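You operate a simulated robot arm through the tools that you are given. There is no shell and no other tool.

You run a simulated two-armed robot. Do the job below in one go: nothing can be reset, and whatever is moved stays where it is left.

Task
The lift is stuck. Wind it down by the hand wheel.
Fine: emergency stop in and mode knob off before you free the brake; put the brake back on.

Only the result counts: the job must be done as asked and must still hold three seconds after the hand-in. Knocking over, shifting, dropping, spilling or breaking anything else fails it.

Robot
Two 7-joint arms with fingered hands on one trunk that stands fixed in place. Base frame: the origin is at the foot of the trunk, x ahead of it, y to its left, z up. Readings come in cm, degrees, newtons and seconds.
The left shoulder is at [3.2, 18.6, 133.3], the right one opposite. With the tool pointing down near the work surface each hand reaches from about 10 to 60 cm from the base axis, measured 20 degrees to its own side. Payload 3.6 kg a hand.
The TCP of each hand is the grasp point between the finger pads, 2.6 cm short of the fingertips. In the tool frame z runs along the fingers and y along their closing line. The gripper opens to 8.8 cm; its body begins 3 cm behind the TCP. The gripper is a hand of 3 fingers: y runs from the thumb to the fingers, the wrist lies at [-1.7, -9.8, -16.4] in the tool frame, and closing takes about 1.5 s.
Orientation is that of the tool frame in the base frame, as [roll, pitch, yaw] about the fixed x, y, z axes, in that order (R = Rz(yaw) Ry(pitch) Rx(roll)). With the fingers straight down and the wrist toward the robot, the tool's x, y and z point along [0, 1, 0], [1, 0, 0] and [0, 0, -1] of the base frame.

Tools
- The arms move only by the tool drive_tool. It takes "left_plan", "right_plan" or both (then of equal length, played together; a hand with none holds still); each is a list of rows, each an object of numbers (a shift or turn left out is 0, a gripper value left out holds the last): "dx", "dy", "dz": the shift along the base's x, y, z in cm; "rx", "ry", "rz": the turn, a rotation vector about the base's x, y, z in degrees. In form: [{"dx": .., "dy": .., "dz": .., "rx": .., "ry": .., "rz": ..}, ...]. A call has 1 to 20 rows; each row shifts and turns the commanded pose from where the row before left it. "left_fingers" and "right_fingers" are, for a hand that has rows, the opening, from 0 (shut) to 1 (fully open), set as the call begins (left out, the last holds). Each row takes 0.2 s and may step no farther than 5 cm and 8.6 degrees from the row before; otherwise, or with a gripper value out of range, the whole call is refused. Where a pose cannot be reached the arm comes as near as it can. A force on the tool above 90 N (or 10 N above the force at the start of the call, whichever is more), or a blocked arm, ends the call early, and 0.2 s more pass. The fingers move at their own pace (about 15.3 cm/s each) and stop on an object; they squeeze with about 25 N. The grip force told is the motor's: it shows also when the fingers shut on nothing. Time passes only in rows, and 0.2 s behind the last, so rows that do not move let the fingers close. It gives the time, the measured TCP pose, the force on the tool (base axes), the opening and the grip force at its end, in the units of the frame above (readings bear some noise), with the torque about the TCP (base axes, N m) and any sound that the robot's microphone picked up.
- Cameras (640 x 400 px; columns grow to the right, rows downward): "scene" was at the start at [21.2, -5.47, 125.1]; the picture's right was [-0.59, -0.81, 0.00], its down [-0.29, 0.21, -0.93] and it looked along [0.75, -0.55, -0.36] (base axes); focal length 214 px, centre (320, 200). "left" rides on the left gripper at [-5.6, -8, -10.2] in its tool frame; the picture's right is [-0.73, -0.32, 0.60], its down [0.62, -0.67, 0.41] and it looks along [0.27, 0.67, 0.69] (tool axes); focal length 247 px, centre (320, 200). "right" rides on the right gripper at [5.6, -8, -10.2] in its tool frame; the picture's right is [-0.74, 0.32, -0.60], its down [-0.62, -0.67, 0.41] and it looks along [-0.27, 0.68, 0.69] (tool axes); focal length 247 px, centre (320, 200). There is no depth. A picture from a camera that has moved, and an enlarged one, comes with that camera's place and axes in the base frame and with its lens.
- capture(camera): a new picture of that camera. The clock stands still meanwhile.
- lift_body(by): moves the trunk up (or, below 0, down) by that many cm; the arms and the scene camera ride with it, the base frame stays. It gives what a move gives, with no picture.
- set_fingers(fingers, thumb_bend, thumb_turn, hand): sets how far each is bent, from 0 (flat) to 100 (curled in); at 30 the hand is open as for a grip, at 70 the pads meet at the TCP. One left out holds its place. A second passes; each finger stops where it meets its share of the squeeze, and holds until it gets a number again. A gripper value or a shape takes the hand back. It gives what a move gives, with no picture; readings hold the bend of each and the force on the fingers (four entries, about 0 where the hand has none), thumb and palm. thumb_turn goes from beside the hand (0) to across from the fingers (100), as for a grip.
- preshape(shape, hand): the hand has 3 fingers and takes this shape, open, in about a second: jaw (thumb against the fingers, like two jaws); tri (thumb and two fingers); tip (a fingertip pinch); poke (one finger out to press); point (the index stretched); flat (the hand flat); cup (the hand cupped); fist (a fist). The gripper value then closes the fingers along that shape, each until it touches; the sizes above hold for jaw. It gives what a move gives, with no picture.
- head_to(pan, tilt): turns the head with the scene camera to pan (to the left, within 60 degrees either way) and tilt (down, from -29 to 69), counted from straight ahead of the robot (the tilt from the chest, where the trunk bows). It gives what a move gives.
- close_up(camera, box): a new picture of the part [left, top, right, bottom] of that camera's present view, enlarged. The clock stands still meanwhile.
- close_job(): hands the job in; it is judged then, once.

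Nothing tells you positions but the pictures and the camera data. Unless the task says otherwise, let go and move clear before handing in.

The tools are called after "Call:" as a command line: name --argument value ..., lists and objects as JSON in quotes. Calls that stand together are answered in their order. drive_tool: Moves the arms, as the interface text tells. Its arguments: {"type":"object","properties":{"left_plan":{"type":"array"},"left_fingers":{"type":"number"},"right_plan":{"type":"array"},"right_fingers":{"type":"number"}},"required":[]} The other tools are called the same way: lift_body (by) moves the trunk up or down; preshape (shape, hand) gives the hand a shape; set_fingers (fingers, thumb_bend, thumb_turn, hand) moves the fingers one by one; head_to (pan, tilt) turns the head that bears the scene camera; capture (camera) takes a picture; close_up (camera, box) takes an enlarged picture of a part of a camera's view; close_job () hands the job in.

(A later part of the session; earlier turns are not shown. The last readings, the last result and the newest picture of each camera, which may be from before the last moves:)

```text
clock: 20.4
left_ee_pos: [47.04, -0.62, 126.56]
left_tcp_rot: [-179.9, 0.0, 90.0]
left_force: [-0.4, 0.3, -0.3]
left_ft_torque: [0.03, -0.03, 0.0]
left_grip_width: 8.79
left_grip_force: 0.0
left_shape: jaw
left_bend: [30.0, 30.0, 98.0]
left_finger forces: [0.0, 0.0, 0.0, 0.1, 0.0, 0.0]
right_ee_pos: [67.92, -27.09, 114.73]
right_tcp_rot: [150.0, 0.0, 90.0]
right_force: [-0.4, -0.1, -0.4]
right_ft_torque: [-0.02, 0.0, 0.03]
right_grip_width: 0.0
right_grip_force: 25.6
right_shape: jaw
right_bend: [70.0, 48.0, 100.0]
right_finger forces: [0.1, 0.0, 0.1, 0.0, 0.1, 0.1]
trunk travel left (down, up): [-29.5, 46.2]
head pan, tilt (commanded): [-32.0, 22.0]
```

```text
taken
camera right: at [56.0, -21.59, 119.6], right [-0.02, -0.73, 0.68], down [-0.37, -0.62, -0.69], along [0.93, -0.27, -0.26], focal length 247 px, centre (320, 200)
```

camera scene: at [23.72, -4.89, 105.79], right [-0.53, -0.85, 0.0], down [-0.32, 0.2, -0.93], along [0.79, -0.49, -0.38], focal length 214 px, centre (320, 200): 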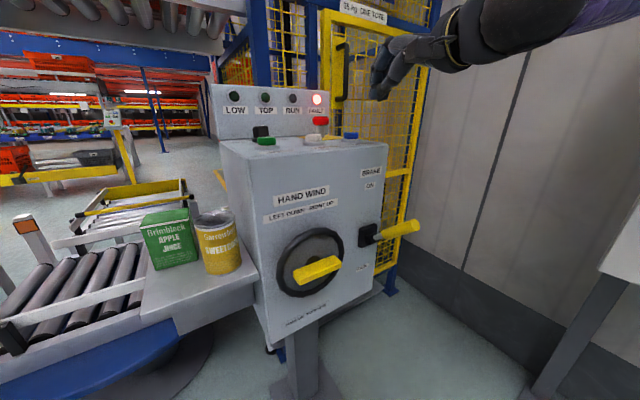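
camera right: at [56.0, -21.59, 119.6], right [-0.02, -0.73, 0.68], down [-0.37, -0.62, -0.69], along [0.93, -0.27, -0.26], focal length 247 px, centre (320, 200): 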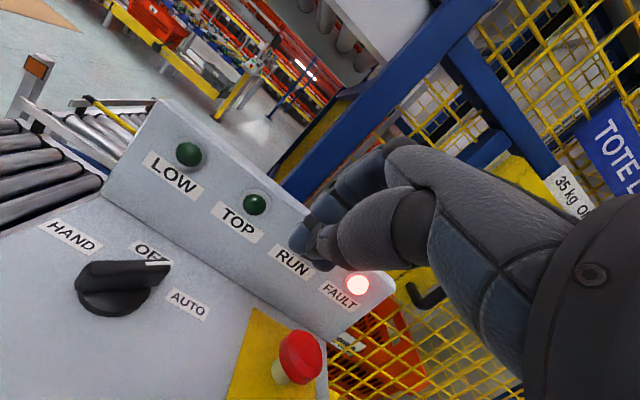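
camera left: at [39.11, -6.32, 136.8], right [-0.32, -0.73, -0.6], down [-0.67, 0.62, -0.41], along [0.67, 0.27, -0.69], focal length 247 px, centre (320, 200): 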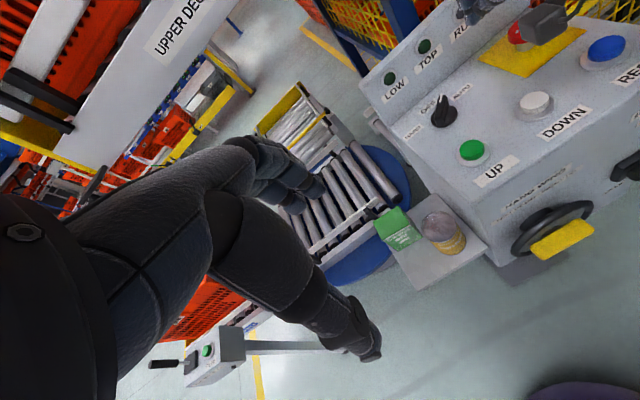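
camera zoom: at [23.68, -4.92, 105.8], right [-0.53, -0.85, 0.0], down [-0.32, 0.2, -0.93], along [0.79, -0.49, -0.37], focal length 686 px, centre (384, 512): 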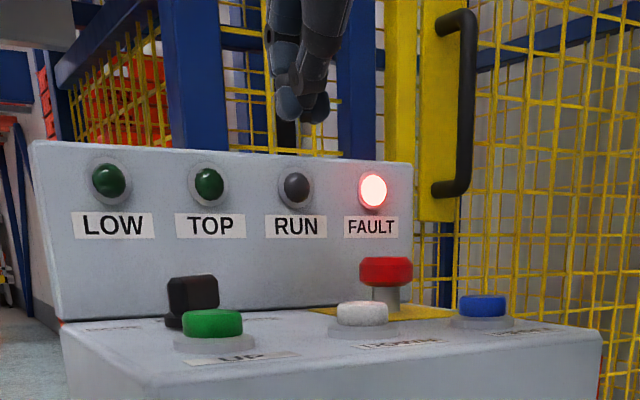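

Call:
drive_tool --right_plan '[{"dz": -2.5, "dy": 0.4, "dx": 0.5}, {"dz": -2.5, "dy": 0.4, "dx": 0.5}, {"dz": -2.5, "dy": 0.4, "dx": 0.5}, {"dz": -2.5, "dy": 0.4, "dx": 0.5}, {"dz": -1.0}, {}]'

Call:
capture --camera "right"

Call:
close_up --camera "scene" --box '[200, 40, 400, 165]'

Call:
close_up --camera "left" --box '[400, 0, 640, 160]'

```text
clock: 21.8
left_ee_pos: [47.15, -0.57, 126.58]
left_tcp_rot: [179.9, 0.0, 90.0]
left_force: [-0.2, -0.1, 0.5]
left_ft_torque: [0.01, -0.01, 0.02]
left_grip_width: 8.78
left_grip_force: 0.0
left_shape: jaw
left_bend: [30.0, 30.0, 98.0]
left_finger forces: [0.1, 0.1, 0.1, 0.0, 0.0, 0.1]
right_ee_pos: [69.99, -25.69, 103.66]
right_tcp_rot: [150.0, 0.0, 90.0]
right_force: [0.1, -0.8, -0.1]
right_ft_torque: [-0.01, 0.0, -0.01]
right_grip_width: 0.01
right_grip_force: 25.0
right_shape: jaw
right_bend: [70.0, 48.0, 100.0]
right_finger forces: [0.0, 0.0, 0.1, 0.0, 0.0, 0.0]
trunk travel left (down, up): [-29.5, 46.2]
head pan, tilt (commanded): [-32.0, 22.0]
```

```text
taken
camera right: at [58.05, -20.02, 108.54], right [-0.02, -0.73, 0.68], down [-0.37, -0.62, -0.69], along [0.93, -0.27, -0.26], focal length 247 px, centre (320, 200)
```

right: 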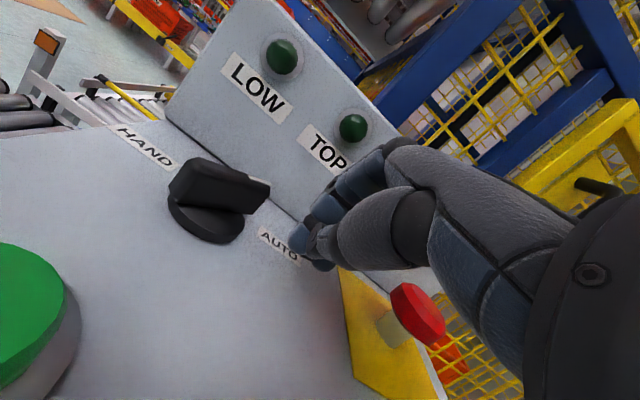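

```text
3.20 times, centred on (300, 102) of scene
camera zoom: at [23.7, -4.89, 105.8], right [-0.53, -0.85, 0.0], down [-0.32, 0.2, -0.93], along [0.79, -0.49, -0.37], focal length 686 px, centre (384, 512)
```

zoom: 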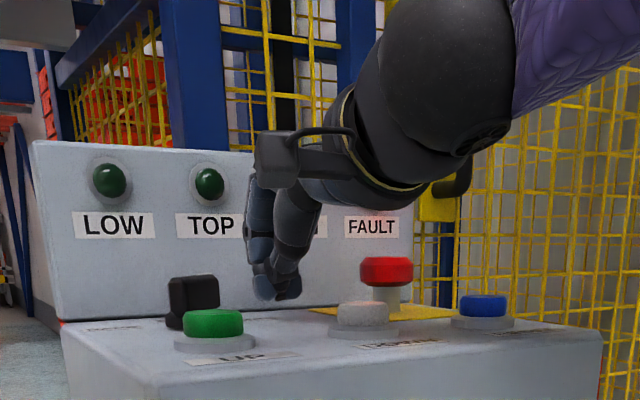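

```text
2.50 times, centred on (520, 80) of left
camera zoom: at [39.12, -6.27, 136.8], right [-0.32, -0.73, -0.6], down [-0.67, 0.62, -0.41], along [0.67, 0.27, -0.69], focal length 617 px, centre (-180, 500)
```

zoom: 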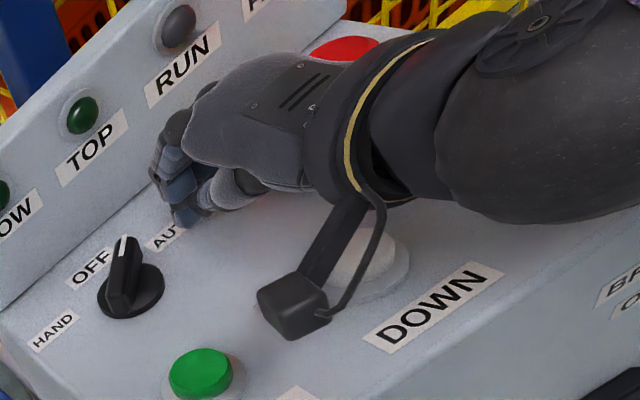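

The fingers are right of the pointer at bar height. I'll push toward +y in small steps.

Call:
drive_tool --right_plan '[{"dy": 0.7}, {"dy": 0.7}, {"dy": 0.5}, {"dy": 0.5}, {}]'

Call:
close_up --camera "left" --box '[400, 40, 520, 140]'

Call:
close_up --camera "right" --box '[100, 80, 360, 300]'

```text
clock: 23.0
left_ee_pos: [47.02, -0.63, 126.51]
left_tcp_rot: [180.0, 0.0, 90.0]
left_force: [0.1, -1.2, 0.3]
left_ft_torque: [0.01, -0.04, -0.01]
left_grip_width: 8.78
left_grip_force: 0.0
left_shape: jaw
left_bend: [30.0, 30.0, 98.0]
left_finger forces: [0.0, 0.1, 0.0, 0.0, 0.0, 0.1]
right_ee_pos: [70.11, -23.25, 103.6]
right_tcp_rot: [150.0, -0.1, 89.9]
right_force: [-1.2, -0.8, -0.2]
right_ft_torque: [0.01, -0.03, -0.03]
right_grip_width: 0.01
right_grip_force: 24.4
right_shape: jaw
right_bend: [70.0, 48.0, 100.0]
right_finger forces: [0.1, 0.0, 0.1, 0.0, 0.1, 0.0]
trunk travel left (down, up): [-29.5, 46.2]
head pan, tilt (commanded): [-32.0, 22.0]
```

```text
4.00 times, centred on (460, 90) of left
camera zoom: at [39.12, -6.29, 136.8], right [-0.32, -0.73, -0.6], down [-0.67, 0.62, -0.41], along [0.67, 0.27, -0.69], focal length 988 px, centre (-240, 640)
```

zoom: 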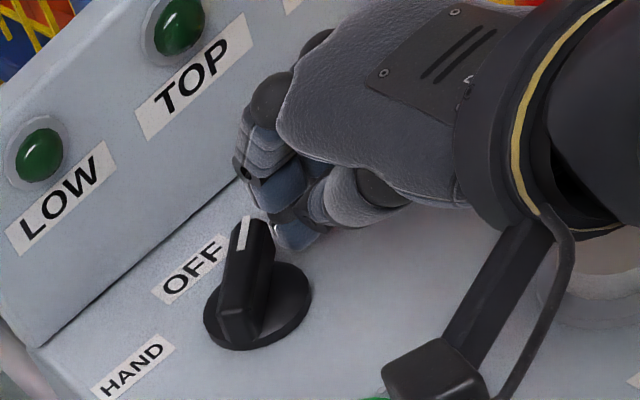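

```text
1.82 times, centred on (230, 190) of right
camera zoom: at [58.08, -17.6, 108.43], right [-0.02, -0.74, 0.68], down [-0.37, -0.62, -0.69], along [0.93, -0.27, -0.26], focal length 449 px, centre (484, 218)
```

zoom: 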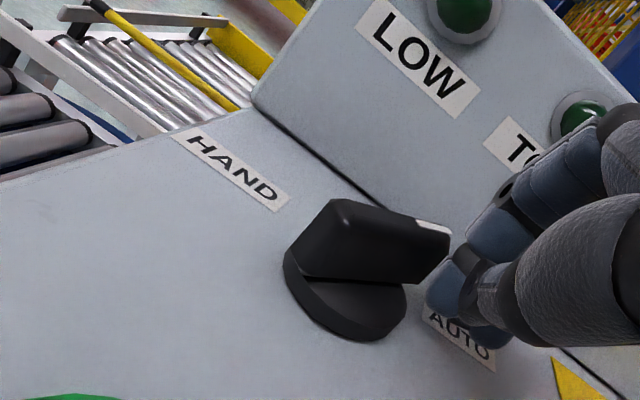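

Call:
drive_tool --right_plan '[{"dy": 0.4}, {"dy": 0.4}, {"dy": 0.4}, {}]'

Call:
close_up --camera "left" --box '[400, 40, 520, 140]'

Call:
close_up --camera "right" --box '[100, 80, 360, 300]'

```text
clock: 24.0
left_ee_pos: [47.16, -0.63, 126.56]
left_tcp_rot: [-180.0, 0.0, 89.9]
left_force: [-0.2, -0.2, -1.0]
left_ft_torque: [0.0, -0.01, 0.01]
left_grip_width: 8.77
left_grip_force: 0.0
left_shape: jaw
left_bend: [30.0, 30.0, 98.0]
left_finger forces: [0.0, 0.0, 0.0, 0.0, 0.0, 0.0]
right_ee_pos: [70.1, -21.97, 103.71]
right_tcp_rot: [150.2, -0.1, 90.1]
right_force: [0.4, -0.3, 0.4]
right_ft_torque: [-0.01, 0.0, -0.01]
right_grip_width: 0.0
right_grip_force: 25.1
right_shape: jaw
right_bend: [70.0, 48.0, 100.0]
right_finger forces: [0.1, 0.0, 0.0, 0.1, 0.1, 0.0]
trunk travel left (down, up): [-29.5, 46.2]
head pan, tilt (commanded): [-32.0, 22.0]
```

```text
4.00 times, centred on (460, 90) of left
camera zoom: at [39.12, -6.29, 136.8], right [-0.32, -0.73, -0.6], down [-0.67, 0.62, -0.41], along [0.67, 0.27, -0.69], focal length 988 px, centre (-240, 640)
```

zoom: 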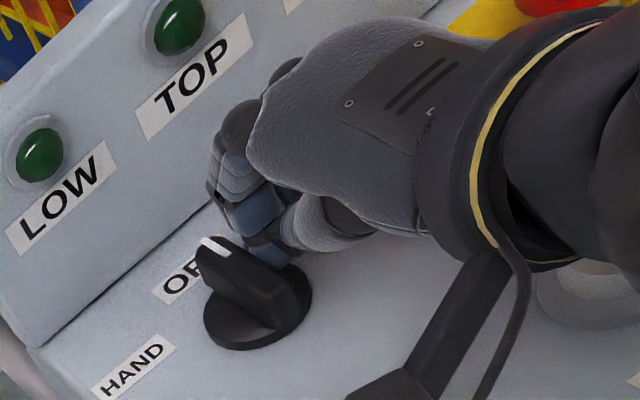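

```text
1.82 times, centred on (230, 190) of right
camera zoom: at [58.05, -16.37, 108.43], right [-0.02, -0.74, 0.68], down [-0.37, -0.62, -0.69], along [0.93, -0.27, -0.26], focal length 449 px, centre (484, 218)
```

zoom: 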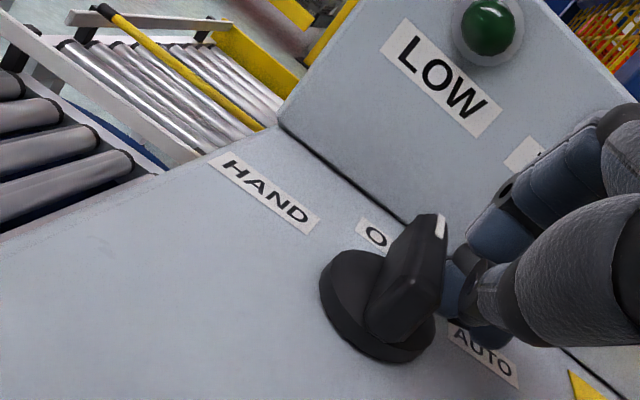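

The knob has snapped to OFF, and the pointer now matches the projected straight-ahead line. I'll back off and confirm.

Call:
drive_tool --right_plan '[{"dy": -1.5}, {"dy": -1.5}, {"dz": 3}, {"dz": 3}, {"dz": 3}, {"dx": -4, "dy": -2, "dz": 1}, {"dx": -4, "dy": -2}, {"dx": -4, "dy": -2}, {}]'

Call:
close_up --camera "left" --box '[380, 0, 640, 180]'

Call:
capture --camera "scene"

```text
clock: 26.0
left_ee_pos: [47.15, -0.55, 126.52]
left_tcp_rot: [-179.9, 0.0, 90.0]
left_force: [0.4, 0.4, 0.1]
left_ft_torque: [-0.02, -0.01, 0.01]
left_grip_width: 8.78
left_grip_force: 0.1
left_shape: jaw
left_bend: [30.0, 30.0, 98.0]
left_finger forces: [0.1, 0.0, 0.1, 0.1, 0.0, 0.0]
right_ee_pos: [58.14, -30.97, 113.63]
right_tcp_rot: [150.2, 0.0, 90.1]
right_force: [0.1, -0.9, -0.2]
right_ft_torque: [0.01, 0.01, 0.02]
right_grip_width: 0.0
right_grip_force: 24.7
right_shape: jaw
right_bend: [70.0, 48.0, 100.0]
right_finger forces: [0.1, 0.0, 0.1, 0.0, 0.0, 0.0]
trunk travel left (down, up): [-29.5, 46.2]
head pan, tilt (commanded): [-32.0, 22.0]
```

```text
2.22 times, centred on (510, 90) of left
camera zoom: at [39.21, -6.22, 136.77], right [-0.32, -0.74, -0.6], down [-0.67, 0.62, -0.41], along [0.67, 0.27, -0.69], focal length 549 px, centre (-102, 444)
```

zoom: 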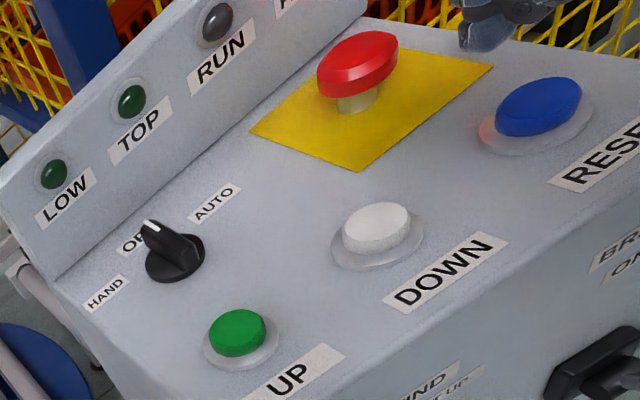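

```text
taken
camera scene: at [23.76, -4.85, 105.78], right [-0.53, -0.85, 0.0], down [-0.32, 0.2, -0.93], along [0.79, -0.49, -0.38], focal length 214 px, centre (320, 200)
```

scene: 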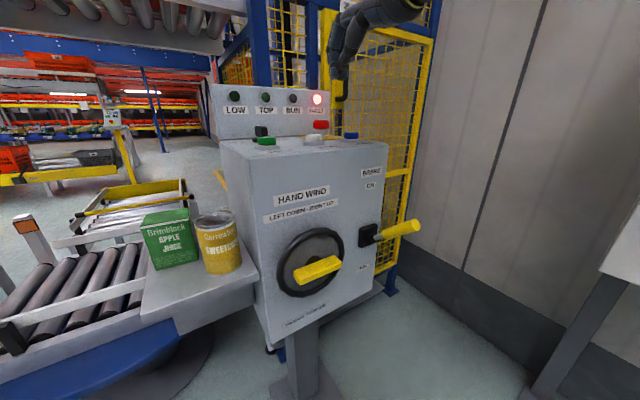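

The E-stop is in and the knob is at OFF. Now I'll take closer looks at the wheel and brake lever from this lower viewpoint.

Call:
close_up --camera "scene" --box '[250, 160, 450, 330]'

Call:
close_up --camera "right" --box '[0, 150, 320, 400]'

Call:
close_up --camera "left" --box '[470, 130, 640, 280]'

```text
2.35 times, centred on (350, 245) of scene
camera zoom: at [23.76, -4.85, 105.78], right [-0.53, -0.85, 0.0], down [-0.32, 0.2, -0.93], along [0.79, -0.49, -0.38], focal length 505 px, centre (249, 94)
```

zoom: 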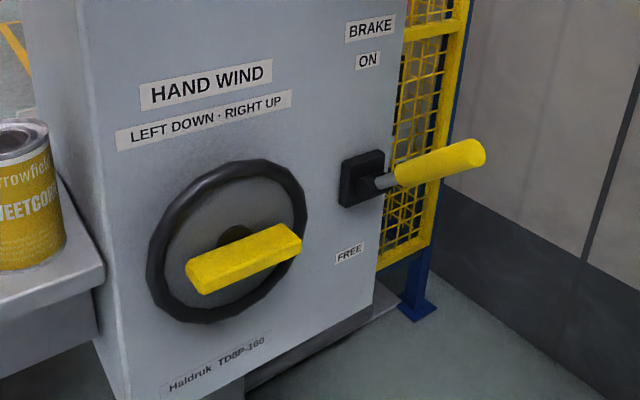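

```text
1.60 times, centred on (160, 275) of right
camera zoom: at [46.24, -25.33, 118.45], right [-0.02, -0.73, 0.68], down [-0.37, -0.62, -0.69], along [0.93, -0.27, -0.26], focal length 395 px, centre (576, 80)
```

zoom: 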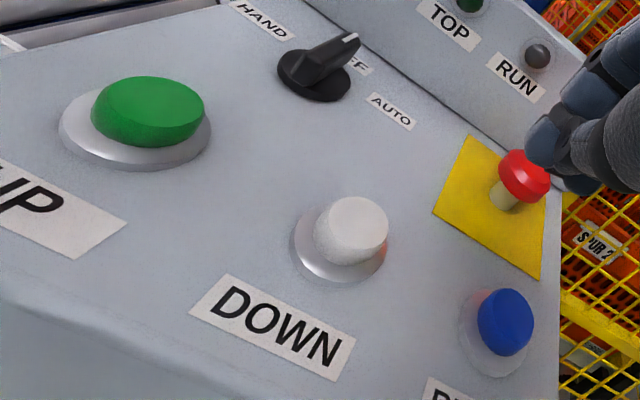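

```text
2.67 times, centred on (555, 205) of left
camera zoom: at [39.21, -6.22, 136.77], right [-0.32, -0.74, -0.6], down [-0.67, 0.62, -0.41], along [0.67, 0.27, -0.69], focal length 659 px, centre (-307, 187)
```

zoom: 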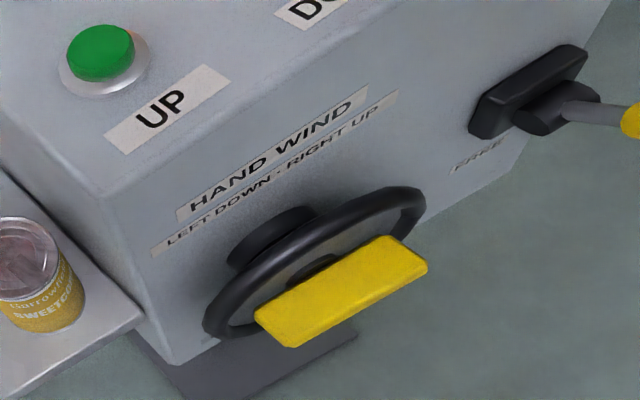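

Geometry so far:
- **Brake lever:** pivots near (53.5,-37,80), with a yellow grip rising to (43,-37,87.5). ON is up and FREE is down.
- **Wheel:** centre near (52.5,-21,80), with its bar at x≈49–51.

I'll bring the right hand back to fingers-down above the lever and lower the trunk some more.

Call:
drive_tool --right_plan '[{"dx": -4, "dy": -2.3, "ry": 7.5}, {"dx": -4, "dy": -2.3, "ry": 7.5}, {"dx": -4, "dy": -2.3, "ry": 7.5}, {"ry": 7.5}, {}]'

Call:
lift_body --by -15

Call:
head_to --pan -38 --tilt 10

Call:
capture --camera "scene"

Call:
capture --camera "right"

Call:
capture --camera "left"

```text
clock: 27.2
left_ee_pos: [47.09, -0.58, 126.54]
left_tcp_rot: [-180.0, -0.1, 89.9]
left_force: [0.2, 0.1, -0.3]
left_ft_torque: [0.03, 0.04, 0.01]
left_grip_width: 8.77
left_grip_force: 0.2
left_shape: jaw
left_bend: [30.0, 30.0, 98.0]
left_finger forces: [0.0, 0.0, 0.1, 0.1, 0.0, 0.0]
right_ee_pos: [45.96, -38.07, 113.7]
right_tcp_rot: [-179.9, -0.1, 90.0]
right_force: [0.3, -0.7, 0.4]
right_ft_torque: [0.0, -0.03, 0.0]
right_grip_width: 0.0
right_grip_force: 24.7
right_shape: jaw
right_bend: [70.0, 48.0, 100.0]
right_finger forces: [0.0, 0.0, 0.0, 0.0, 0.0, 0.0]
trunk travel left (down, up): [-29.5, 46.2]
head pan, tilt (commanded): [-32.0, 22.0]
```

```text
clock: 29.0
left_ee_pos: [46.93, -0.45, 111.46]
left_tcp_rot: [179.9, 0.0, 90.0]
left_force: [-0.7, -0.3, -0.2]
left_ft_torque: [0.01, -0.03, 0.0]
left_grip_width: 8.77
left_grip_force: 0.0
left_shape: jaw
left_bend: [30.0, 30.0, 98.0]
left_finger forces: [0.0, 0.0, 0.0, 0.0, 0.0, 0.1]
right_ee_pos: [46.0, -37.95, 98.62]
right_tcp_rot: [-180.0, 0.0, 90.0]
right_force: [0.0, 0.0, 0.0]
right_ft_torque: [0.04, 0.0, 0.02]
right_grip_width: 0.0
right_grip_force: 24.8
right_shape: jaw
right_bend: [70.0, 48.0, 100.0]
right_finger forces: [0.0, 0.0, 0.0, 0.0, 0.1, 0.1]
trunk travel left (down, up): [-14.5, 61.2]
head pan, tilt (commanded): [-32.0, 22.0]
```

```text
clock: 29.7
left_ee_pos: [47.01, -0.51, 111.45]
left_tcp_rot: [180.0, 0.0, 89.9]
left_force: [0.0, 0.5, 0.9]
left_ft_torque: [-0.01, 0.01, 0.02]
left_grip_width: 8.78
left_grip_force: 0.0
left_shape: jaw
left_bend: [30.0, 30.0, 98.0]
left_finger forces: [0.0, 0.1, 0.0, 0.0, 0.0, 0.0]
right_ee_pos: [45.95, -38.02, 98.63]
right_tcp_rot: [-179.9, 0.1, 90.0]
right_force: [-0.2, 1.4, 0.1]
right_ft_torque: [-0.01, -0.01, 0.04]
right_grip_width: 0.0
right_grip_force: 25.0
right_shape: jaw
right_bend: [70.0, 48.0, 100.0]
right_finger forces: [0.1, 0.1, 0.0, 0.1, 0.0, 0.0]
trunk travel left (down, up): [-14.5, 61.2]
head pan, tilt (commanded): [-38.0, 10.0]
```

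```text
taken
camera scene: at [26.03, -5.7, 91.31], right [-0.62, -0.79, 0.0], down [-0.14, 0.11, -0.98], along [0.78, -0.61, -0.17], focal length 214 px, centre (320, 200)
```

scene: 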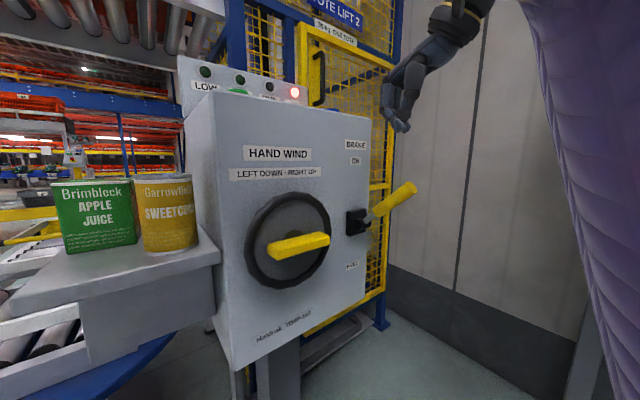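

```text
taken
camera right: at [38.06, -32.34, 108.78], right [0.32, -0.74, 0.6], down [-0.67, -0.62, -0.41], along [0.67, -0.27, -0.69], focal length 247 px, centre (320, 200)
```

right: 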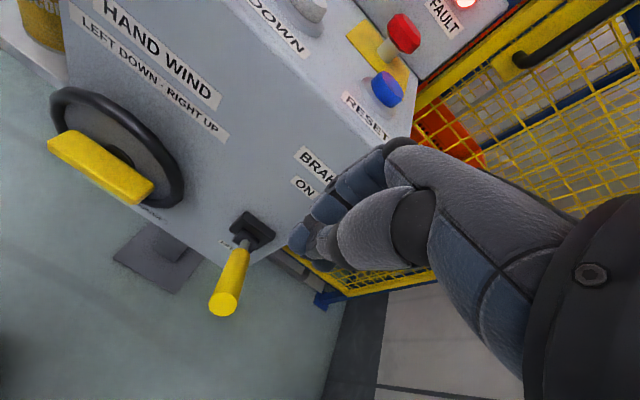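

```text
taken
camera left: at [38.99, -6.23, 121.73], right [-0.32, -0.73, -0.6], down [-0.67, 0.62, -0.41], along [0.67, 0.27, -0.69], focal length 247 px, centre (320, 200)
```

left: 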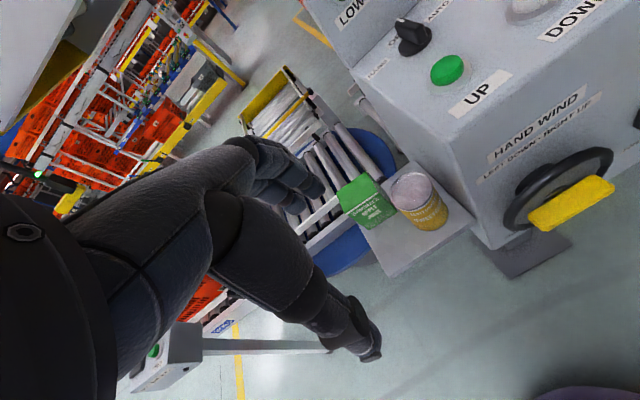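

The lever end is at about (43.3,-36.7,87.6). The right hand is above it, so I'll move down onto the lever with the left hand held still.

Call:
drive_tool --right_plan '[{"dy": 0.8, "dz": -2.5}, {"dz": -2.5}, {"dz": -2.5}, {"dz": -1}, {"dz": -1}, {"dz": -1}, {}]'

Call:
capture --camera "scene"

Call:
capture --camera "right"

```text
clock: 31.3
left_ee_pos: [47.01, -0.48, 111.41]
left_tcp_rot: [179.9, 0.0, 90.0]
left_force: [-0.5, -0.3, -0.3]
left_ft_torque: [0.04, 0.02, -0.01]
left_grip_width: 8.77
left_grip_force: 0.0
left_shape: jaw
left_bend: [30.0, 30.0, 98.0]
left_finger forces: [0.1, 0.0, 0.0, 0.1, 0.1, 0.1]
right_ee_pos: [45.95, -37.09, 88.2]
right_tcp_rot: [180.0, -0.1, 90.0]
right_force: [1.6, 1.5, 5.7]
right_ft_torque: [0.06, -0.02, -0.02]
right_grip_width: 0.0
right_grip_force: 25.2
right_shape: jaw
right_bend: [70.0, 48.0, 100.0]
right_finger forces: [0.0, 0.1, 0.0, 0.0, 0.1, 0.1]
trunk travel left (down, up): [-14.5, 61.2]
head pan, tilt (commanded): [-38.0, 10.0]
```

```text
taken
camera scene: at [26.02, -5.67, 91.32], right [-0.62, -0.79, 0.0], down [-0.14, 0.11, -0.98], along [0.78, -0.61, -0.17], focal length 214 px, centre (320, 200)
```

scene: 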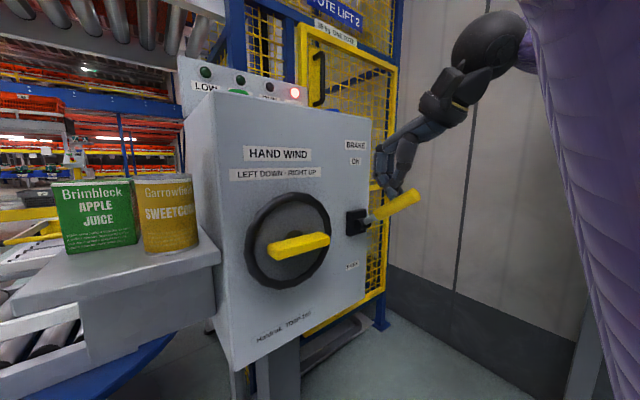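

```text
taken
camera right: at [38.03, -31.43, 98.3], right [0.32, -0.73, 0.6], down [-0.66, -0.62, -0.41], along [0.68, -0.27, -0.69], focal length 247 px, centre (320, 200)
```

right: 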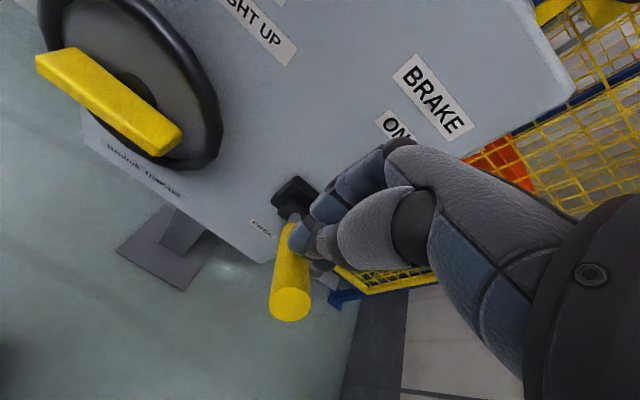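

Contact was made and the lever is moving down easily. I'll keep pushing.

Call:
drive_tool --right_plan '[{"dz": -1.5}, {"dz": -1.5}, {"dz": -1.5}, {"dz": -1.5}, {"dz": -1.5}, {}]'

Call:
capture --camera "scene"

```text
clock: 32.7
left_ee_pos: [47.04, -0.42, 111.49]
left_tcp_rot: [-179.9, 0.0, 90.0]
left_force: [0.6, -0.2, 0.8]
left_ft_torque: [-0.05, 0.0, -0.01]
left_grip_width: 8.76
left_grip_force: 0.1
left_shape: jaw
left_bend: [30.0, 30.0, 98.0]
left_finger forces: [0.0, 0.0, 0.0, 0.1, 0.0, 0.1]
right_ee_pos: [46.08, -36.96, 80.55]
right_tcp_rot: [-179.9, -0.2, 90.0]
right_force: [-0.2, 0.8, 0.8]
right_ft_torque: [0.01, -0.02, -0.01]
right_grip_width: 0.03
right_grip_force: 25.1
right_shape: jaw
right_bend: [70.0, 48.0, 100.0]
right_finger forces: [0.1, 0.0, 0.0, 0.1, 0.0, 0.1]
trunk travel left (down, up): [-14.5, 61.2]
head pan, tilt (commanded): [-38.0, 10.0]
```

```text
taken
camera scene: at [26.03, -5.71, 91.31], right [-0.62, -0.79, 0.0], down [-0.14, 0.11, -0.98], along [0.78, -0.61, -0.17], focal length 214 px, centre (320, 200)
```

scene: 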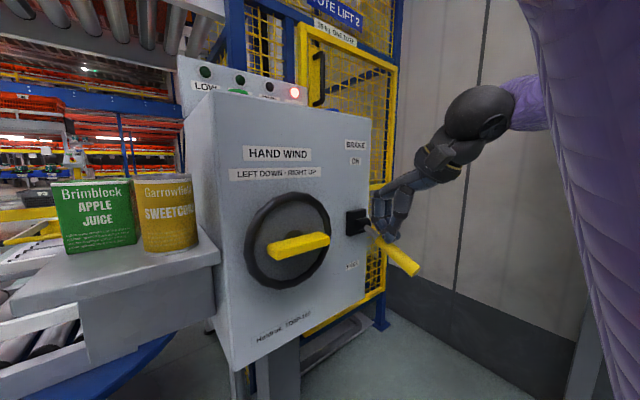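

The lever has swung down below horizontal with almost no force. I'll press a little further to find its stop.

Call:
drive_tool --right_plan '[{"dz": -0.7}, {"dz": -0.7}, {"dz": -0.7}, {"dz": -0.7}, {}]'

Call:
close_up --camera "scene" --box '[320, 140, 480, 300]'

```text
clock: 33.7
left_ee_pos: [46.41, -0.39, 111.66]
left_tcp_rot: [179.8, 0.2, 90.1]
left_force: [0.4, 0.5, -0.6]
left_ft_torque: [-0.01, -0.01, 0.02]
left_grip_width: 8.76
left_grip_force: 0.0
left_shape: jaw
left_bend: [30.0, 30.0, 98.0]
left_finger forces: [0.0, 0.0, 0.0, 0.0, 0.0, 0.0]
right_ee_pos: [46.5, -36.95, 79.92]
right_tcp_rot: [177.0, 0.7, 90.4]
right_force: [-24.8, -1.5, 48.1]
right_ft_torque: [-0.04, 0.67, -0.04]
right_grip_width: 0.0
right_grip_force: 25.1
right_shape: jaw
right_bend: [70.0, 46.0, 100.0]
right_finger forces: [0.1, 0.1, 0.1, 0.0, 85.8, 0.0]
trunk travel left (down, up): [-14.5, 61.2]
head pan, tilt (commanded): [-38.0, 10.0]
stopped in row 4 (right hand): the force on the tool passed its limit at 97 N (the readings are from after the stop); the commanded pose is now the measured one
```

```text
2.50 times, centred on (400, 220) of scene
camera zoom: at [25.6, -5.56, 91.46], right [-0.62, -0.79, 0.0], down [-0.13, 0.11, -0.99], along [0.78, -0.61, -0.17], focal length 536 px, centre (120, 150)
```

zoom: 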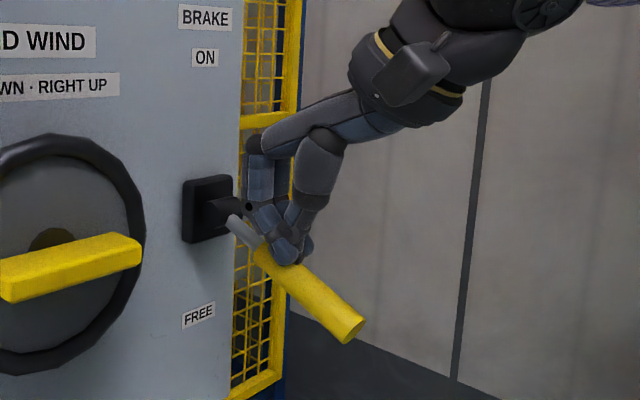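

The hard stop is reached and the lever is at FREE. I'll lift off gently and see whether it stays there.

Call:
drive_tool --right_plan '[{"dz": 1}, {"dz": 1}, {"dz": 2}, {"dz": 2}, {}]'

Call:
capture --camera "scene"

```text
clock: 34.9
left_ee_pos: [46.95, -0.48, 111.36]
left_tcp_rot: [-179.9, 0.0, 89.9]
left_force: [0.3, 0.5, 0.5]
left_ft_torque: [-0.02, 0.0, -0.04]
left_grip_width: 8.75
left_grip_force: 0.1
left_shape: jaw
left_bend: [30.0, 30.0, 98.0]
left_finger forces: [0.0, 0.0, 0.0, 0.0, 0.0, 0.0]
right_ee_pos: [46.8, -37.13, 85.11]
right_tcp_rot: [177.9, 0.4, 90.0]
right_force: [-0.3, 0.9, 0.7]
right_ft_torque: [-0.02, -0.03, -0.01]
right_grip_width: 0.02
right_grip_force: 25.0
right_shape: jaw
right_bend: [70.0, 47.0, 100.0]
right_finger forces: [0.0, 0.1, 0.0, 0.0, 0.0, 0.0]
trunk travel left (down, up): [-14.5, 61.2]
head pan, tilt (commanded): [-38.0, 10.0]
```

```text
taken
camera scene: at [26.04, -5.71, 91.3], right [-0.62, -0.79, 0.0], down [-0.14, 0.11, -0.98], along [0.78, -0.61, -0.17], focal length 214 px, centre (320, 200)
```

scene: 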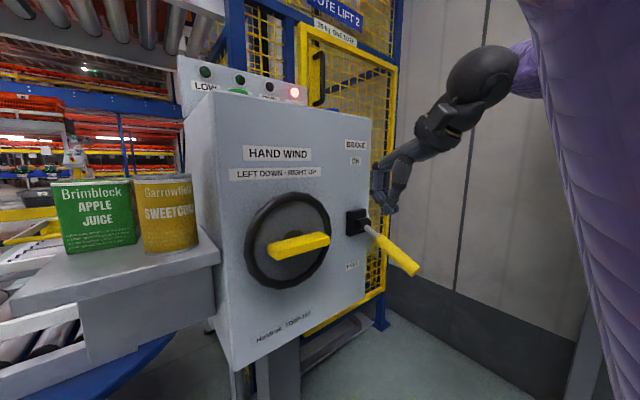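

The lever stays at FREE on its own, so the right hand is free to wind. I'll turn it to point forward and bring it in front of the wheel, below the right end of the yellow bar.

Call:
drive_tool --right_plan '[{"dz": 2.5, "dx": -1}, {"dz": 2.5, "dx": -1}, {"dz": 2, "dx": -2}, {"dy": 1.4, "dz": -0.5, "ry": -8}, {"dy": 1.4, "dz": -0.5, "ry": -8}, {"dy": 1.4, "dz": -0.5, "ry": -8}, {"dy": 1.4, "dz": -0.5, "ry": -8}, {"dy": 1.4, "dz": -0.5, "ry": -8}, {"dy": 1.4, "dz": -0.5, "ry": -8}, {"dy": 1.4, "dz": -0.5, "ry": -8}, {"dy": 1.4, "dz": -0.5, "ry": -8}, {"dy": 1.4, "ry": -8}, {}]'

Call:
capture --camera "scene"

Call:
capture --camera "right"

Call:
capture --camera "left"

```text
clock: 37.7
left_ee_pos: [46.9, -0.51, 111.35]
left_tcp_rot: [-180.0, 0.0, 90.0]
left_force: [0.1, 0.8, -0.2]
left_ft_torque: [0.02, 0.03, -0.01]
left_grip_width: 8.76
left_grip_force: 0.1
left_shape: jaw
left_bend: [30.0, 30.0, 98.0]
left_finger forces: [0.0, 0.0, 0.1, 0.0, 0.0, 0.1]
right_ee_pos: [52.35, -31.03, 89.68]
right_tcp_rot: [105.9, 0.2, 89.7]
right_force: [-0.2, 0.1, -1.1]
right_ft_torque: [-0.02, 0.02, -0.01]
right_grip_width: 0.0
right_grip_force: 25.0
right_shape: jaw
right_bend: [70.0, 47.0, 100.0]
right_finger forces: [0.1, 0.0, 0.0, 0.0, 0.0, 0.0]
right hand out of reach, approached as far as the arm can: row 4, 5, 6, 7, 8, 9
trunk travel left (down, up): [-14.5, 61.2]
head pan, tilt (commanded): [-38.0, 10.0]
```

```text
taken
camera scene: at [26.03, -5.71, 91.31], right [-0.62, -0.79, 0.0], down [-0.14, 0.11, -0.98], along [0.78, -0.61, -0.17], focal length 214 px, centre (320, 200)
```

scene: 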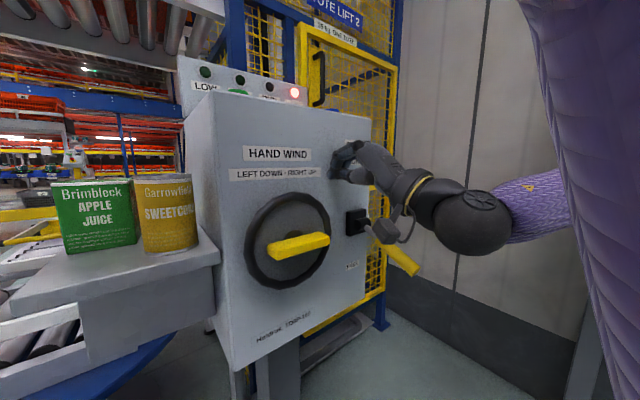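

```text
taken
camera right: at [40.45, -25.32, 84.73], right [-0.49, -0.73, 0.47], down [0.21, -0.63, -0.75], along [0.84, -0.27, 0.46], focal length 247 px, centre (320, 200)
```

right: 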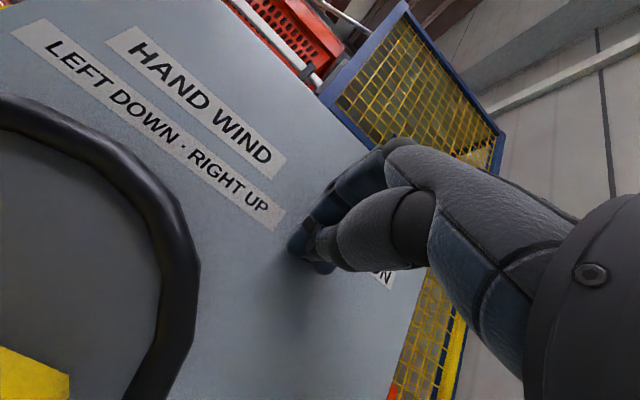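

```text
taken
camera left: at [38.98, -6.23, 121.73], right [-0.32, -0.73, -0.6], down [-0.67, 0.62, -0.41], along [0.67, 0.27, -0.69], focal length 247 px, centre (320, 200)
```

left: 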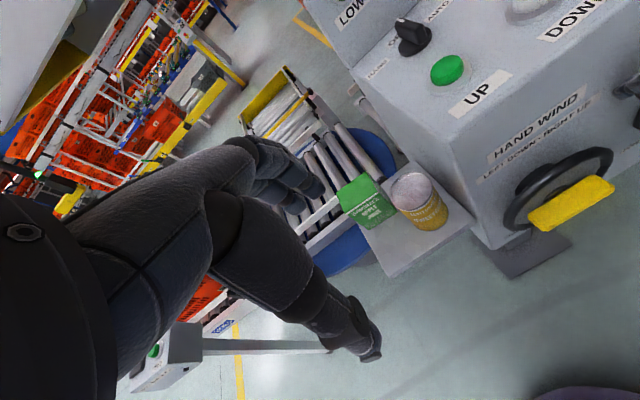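

The arm could not fold close enough to the body at this trunk height, so the hand ended up close to the front panel. I'll raise the trunk 10 cm to give the arm room, then draw the hand back.

Call:
lift_body --by 10

Call:
drive_tool --right_plan '[{"dx": -2}, {"dx": -2.5}, {"dx": -2.5}, {}]'

Call:
capture --camera "scene"

```text
clock: 39.0
left_ee_pos: [47.05, -0.51, 121.47]
left_tcp_rot: [-180.0, 0.1, 90.0]
left_force: [0.3, 0.1, 1.3]
left_ft_torque: [0.02, 0.02, -0.01]
left_grip_width: 8.78
left_grip_force: 0.1
left_shape: jaw
left_bend: [30.0, 30.0, 98.0]
left_finger forces: [0.1, 0.0, 0.0, 0.0, 0.0, 0.1]
right_ee_pos: [52.47, -31.05, 99.48]
right_tcp_rot: [106.1, 0.3, 89.5]
right_force: [0.0, -0.7, -0.7]
right_ft_torque: [-0.01, 0.02, 0.0]
right_grip_width: 0.0
right_grip_force: 24.6
right_shape: jaw
right_bend: [70.0, 47.0, 100.0]
right_finger forces: [0.0, 0.0, 0.1, 0.0, 0.1, 0.0]
trunk travel left (down, up): [-24.5, 51.2]
head pan, tilt (commanded): [-38.0, 10.0]
```

```text
clock: 40.0
left_ee_pos: [46.92, -0.66, 121.47]
left_tcp_rot: [-179.9, 0.0, 90.0]
left_force: [0.8, 1.0, 0.3]
left_ft_torque: [0.02, 0.0, 0.01]
left_grip_width: 8.76
left_grip_force: 0.1
left_shape: jaw
left_bend: [30.0, 30.0, 98.0]
left_finger forces: [0.0, 0.0, 0.1, 0.0, 0.1, 0.1]
right_ee_pos: [45.47, -30.99, 99.52]
right_tcp_rot: [105.9, 0.2, 89.7]
right_force: [0.7, 0.3, 0.2]
right_ft_torque: [-0.02, 0.04, -0.03]
right_grip_width: 0.0
right_grip_force: 25.4
right_shape: jaw
right_bend: [70.0, 47.0, 100.0]
right_finger forces: [0.0, 0.0, 0.1, 0.0, 0.1, 0.0]
trunk travel left (down, up): [-24.5, 51.2]
head pan, tilt (commanded): [-38.0, 10.0]
```

```text
taken
camera scene: at [24.04, -5.72, 102.29], right [-0.62, -0.79, 0.0], down [-0.14, 0.11, -0.98], along [0.78, -0.61, -0.17], focal length 214 px, centre (320, 200)
```

scene: 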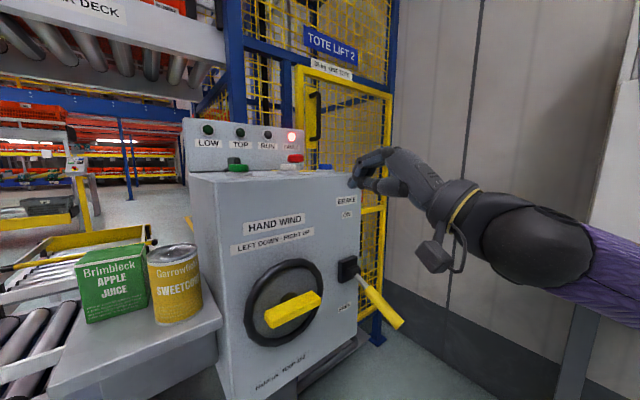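

Call:
drive_tool --right_plan '[{"dy": 2.2, "dz": -2}, {"dy": 2.2, "dz": -2}, {"dy": 2.2, "dz": -2}, {"dz": -2.7}, {"dz": -2.7}, {"dz": -2.7}, {"dz": -2.7}, {"dz": -2.7}, {"dz": -2.7}, {}]'

Call:
capture --camera "scene"

Call:
capture --camera "right"

Call:
capture --camera "left"

```text
clock: 42.2
left_ee_pos: [47.04, -0.58, 121.45]
left_tcp_rot: [179.9, 0.0, 90.0]
left_force: [-0.2, 0.3, 0.1]
left_ft_torque: [-0.01, 0.0, 0.03]
left_grip_width: 8.75
left_grip_force: 0.1
left_shape: jaw
left_bend: [30.0, 30.0, 98.0]
left_finger forces: [0.0, 0.1, 0.1, 0.1, 0.1, 0.0]
right_ee_pos: [44.72, -26.16, 76.65]
right_tcp_rot: [107.2, 5.8, 92.0]
right_force: [0.8, -0.1, -0.1]
right_ft_torque: [0.0, 0.0, -0.01]
right_grip_width: 0.0
right_grip_force: 25.0
right_shape: jaw
right_bend: [70.0, 47.0, 100.0]
right_finger forces: [0.1, 0.1, 0.0, 0.0, 0.0, 0.0]
trunk travel left (down, up): [-24.5, 51.2]
head pan, tilt (commanded): [-38.0, 10.0]
```

```text
taken
camera scene: at [24.01, -5.7, 102.3], right [-0.62, -0.79, 0.0], down [-0.14, 0.11, -0.98], along [0.78, -0.61, -0.17], focal length 214 px, centre (320, 200)
```

scene: 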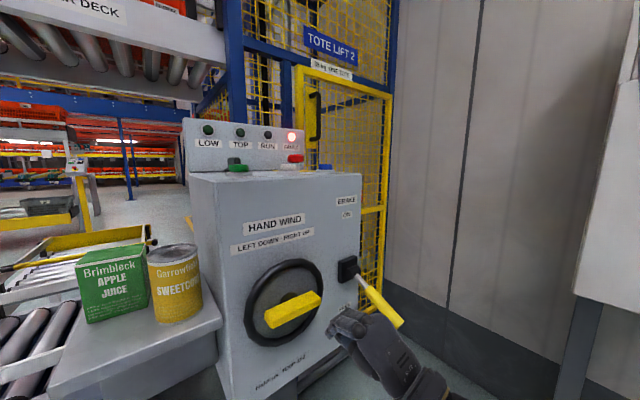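

```text
taken
camera right: at [32.48, -21.48, 71.39], right [-0.45, -0.7, 0.55], down [0.22, -0.69, -0.69], along [0.86, -0.19, 0.47], focal length 247 px, centre (320, 200)
```

right: 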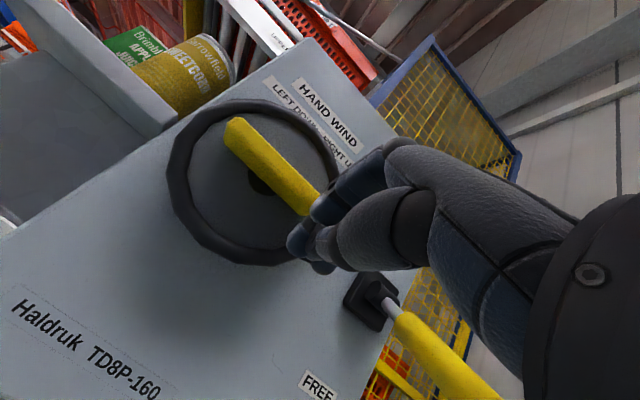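

```text
taken
camera left: at [38.98, -6.23, 131.73], right [-0.32, -0.73, -0.6], down [-0.67, 0.62, -0.41], along [0.67, 0.27, -0.69], focal length 247 px, centre (320, 200)
```

left: 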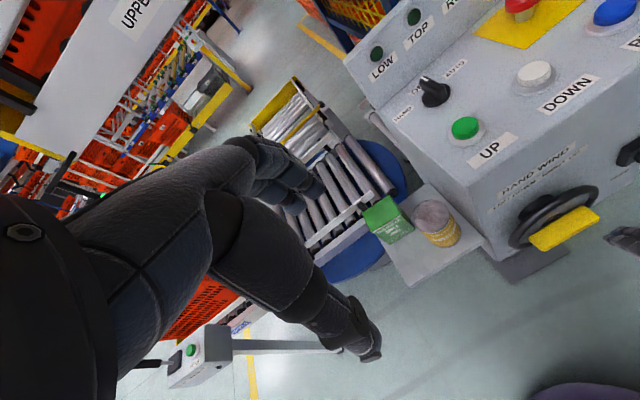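

The hand is below and right of the bar's right end, and the right camera has a fine view of the wheel. I'll move forward into the plane of the bar.

Call:
drive_tool --right_plan '[{"dx": 1.2, "dy": 0.6}, {"dx": 1.2, "dy": 0.6}, {"dx": 1.2, "dy": 0.6}, {}]'

Call:
capture --camera "right"

Call:
close_up --camera "scene" --box '[220, 220, 440, 400]'

Call:
close_up --camera "left" --box '[470, 130, 640, 280]'

```text
clock: 43.2
left_ee_pos: [46.74, -0.72, 121.59]
left_tcp_rot: [180.0, 0.0, 90.0]
left_force: [0.7, -0.2, 0.1]
left_ft_torque: [-0.01, -0.03, 0.01]
left_grip_width: 8.8
left_grip_force: 0.1
left_shape: jaw
left_bend: [30.0, 30.0, 98.0]
left_finger forces: [0.1, 0.0, 0.1, 0.0, 0.0, 0.1]
right_ee_pos: [48.21, -24.56, 76.5]
right_tcp_rot: [107.2, 5.0, 91.0]
right_force: [-32.6, -1.3, -7.9]
right_ft_torque: [0.09, -0.84, -0.23]
right_grip_width: 0.0
right_grip_force: 25.4
right_shape: jaw
right_bend: [70.0, 47.0, 100.0]
right_finger forces: [2.4, 32.5, 0.1, 0.0, 0.0, 0.0]
trunk travel left (down, up): [-24.5, 51.2]
head pan, tilt (commanded): [-38.0, 10.0]
```

```text
taken
camera right: at [35.92, -19.54, 71.32], right [-0.47, -0.7, 0.54], down [0.21, -0.68, -0.7], along [0.86, -0.21, 0.46], focal length 247 px, centre (320, 200)
```

right: 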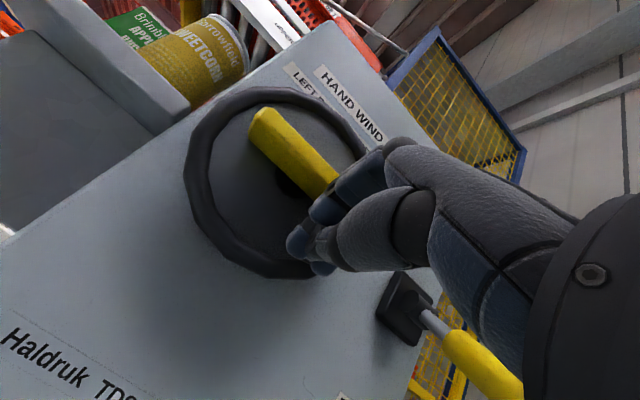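

```text
2.22 times, centred on (330, 310) of scene
camera zoom: at [23.77, -5.75, 102.34], right [-0.62, -0.79, 0.0], down [-0.13, 0.11, -0.99], along [0.78, -0.61, -0.17], focal length 477 px, centre (298, -44)
```

zoom: 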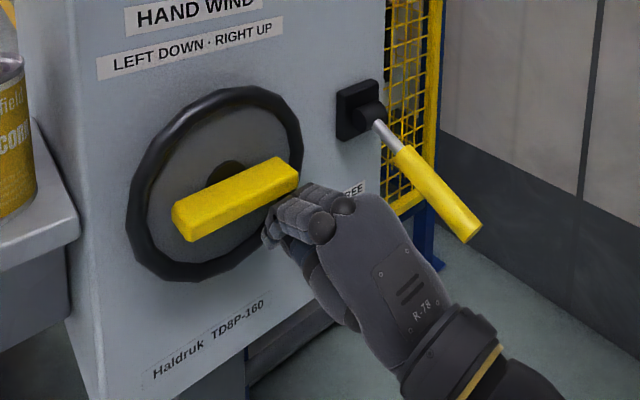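

```text
2.67 times, centred on (555, 205) of left
camera zoom: at [38.67, -6.29, 131.8], right [-0.32, -0.73, -0.6], down [-0.66, 0.62, -0.41], along [0.68, 0.27, -0.69], focal length 659 px, centre (-307, 187)
```

zoom: 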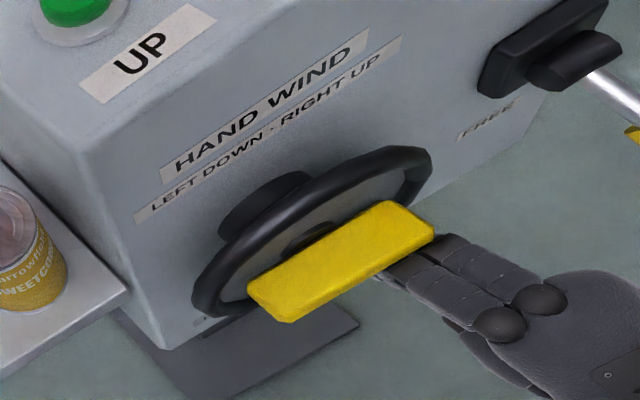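

The fingertip is touching the wheel rim behind the bar. I'll ease back about 0.7 cm, move slightly inward, and then push the bar's right end upward in a counter-clockwise arc of a quarter turn to see how it responds.

Call:
drive_tool --right_plan '[{"dx": -0.8}, {"dy": 0.5, "dz": 0.4}, {"dy": 0.46, "dz": 0.4}, {}]'

Call:
drive_tool --right_plan '[{"dy": -0.63, "dz": 0.71}, {"dy": -0.42, "dz": 0.86}, {"dy": -0.19, "dz": 0.93}, {}]'

Call:
capture --camera "right"

Call:
close_up --camera "scene" --box '[220, 220, 440, 400]'

```text
clock: 44.2
left_ee_pos: [46.65, -0.76, 121.54]
left_tcp_rot: [179.9, 0.0, 90.0]
left_force: [-0.5, 0.1, -0.6]
left_ft_torque: [-0.01, -0.04, 0.0]
left_grip_width: 8.75
left_grip_force: 0.1
left_shape: jaw
left_bend: [30.0, 30.0, 98.0]
left_finger forces: [0.0, 0.0, 0.0, 0.0, 0.0, 0.1]
right_ee_pos: [48.18, -24.23, 78.59]
right_tcp_rot: [105.2, 5.2, 90.3]
right_force: [-30.6, -24.1, 1.3]
right_ft_torque: [0.57, -0.77, 0.43]
right_grip_width: 0.02
right_grip_force: 24.5
right_shape: jaw
right_bend: [70.0, 47.0, 100.0]
right_finger forces: [39.7, 0.0, 0.0, 0.0, 0.1, 0.0]
trunk travel left (down, up): [-24.5, 51.2]
head pan, tilt (commanded): [-38.0, 10.0]
```

```text
clock: 45.2
left_ee_pos: [47.12, -0.49, 121.52]
left_tcp_rot: [-179.9, 0.0, 90.0]
left_force: [0.2, 0.2, 0.1]
left_ft_torque: [-0.02, 0.02, 0.01]
left_grip_width: 8.79
left_grip_force: 0.0
left_shape: jaw
left_bend: [30.0, 30.0, 98.0]
left_finger forces: [0.0, 0.0, 0.0, 0.1, 0.0, 0.1]
right_ee_pos: [48.77, -23.88, 81.34]
right_tcp_rot: [105.1, 2.4, 89.9]
right_force: [0.9, -5.6, -2.8]
right_ft_torque: [0.09, -0.01, -0.03]
right_grip_width: 0.0
right_grip_force: 24.9
right_shape: jaw
right_bend: [70.0, 47.0, 100.0]
right_finger forces: [5.4, 0.0, 0.1, 0.1, 0.0, 0.0]
trunk travel left (down, up): [-24.5, 51.2]
head pan, tilt (commanded): [-38.0, 10.0]
```

```text
taken
camera right: at [36.87, -18.48, 75.95], right [-0.5, -0.71, 0.49], down [0.22, -0.66, -0.72], along [0.84, -0.25, 0.48], focal length 247 px, centre (320, 200)
```

right: 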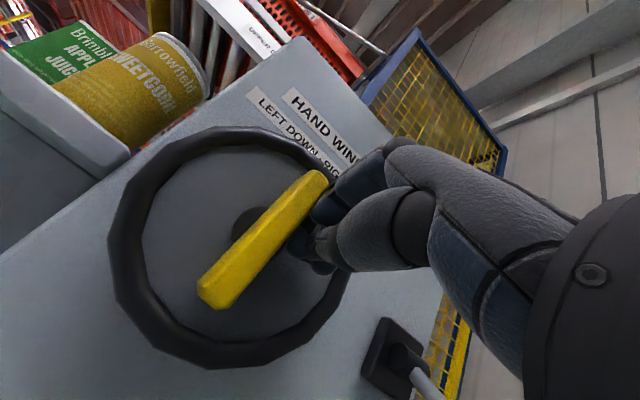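

```text
2.22 times, centred on (330, 310) of scene
camera zoom: at [24.07, -5.75, 102.29], right [-0.62, -0.79, 0.0], down [-0.14, 0.11, -0.98], along [0.78, -0.61, -0.17], focal length 477 px, centre (298, -44)
```

zoom: 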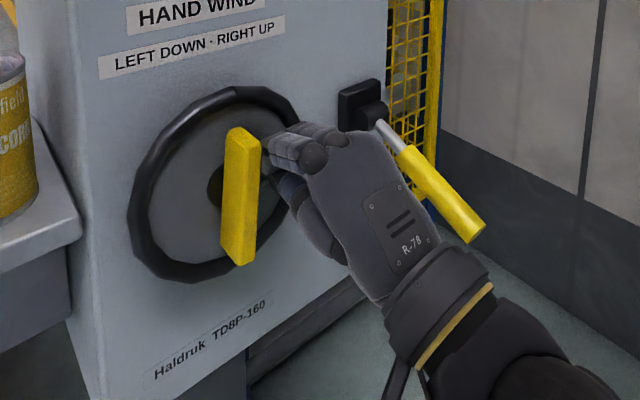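

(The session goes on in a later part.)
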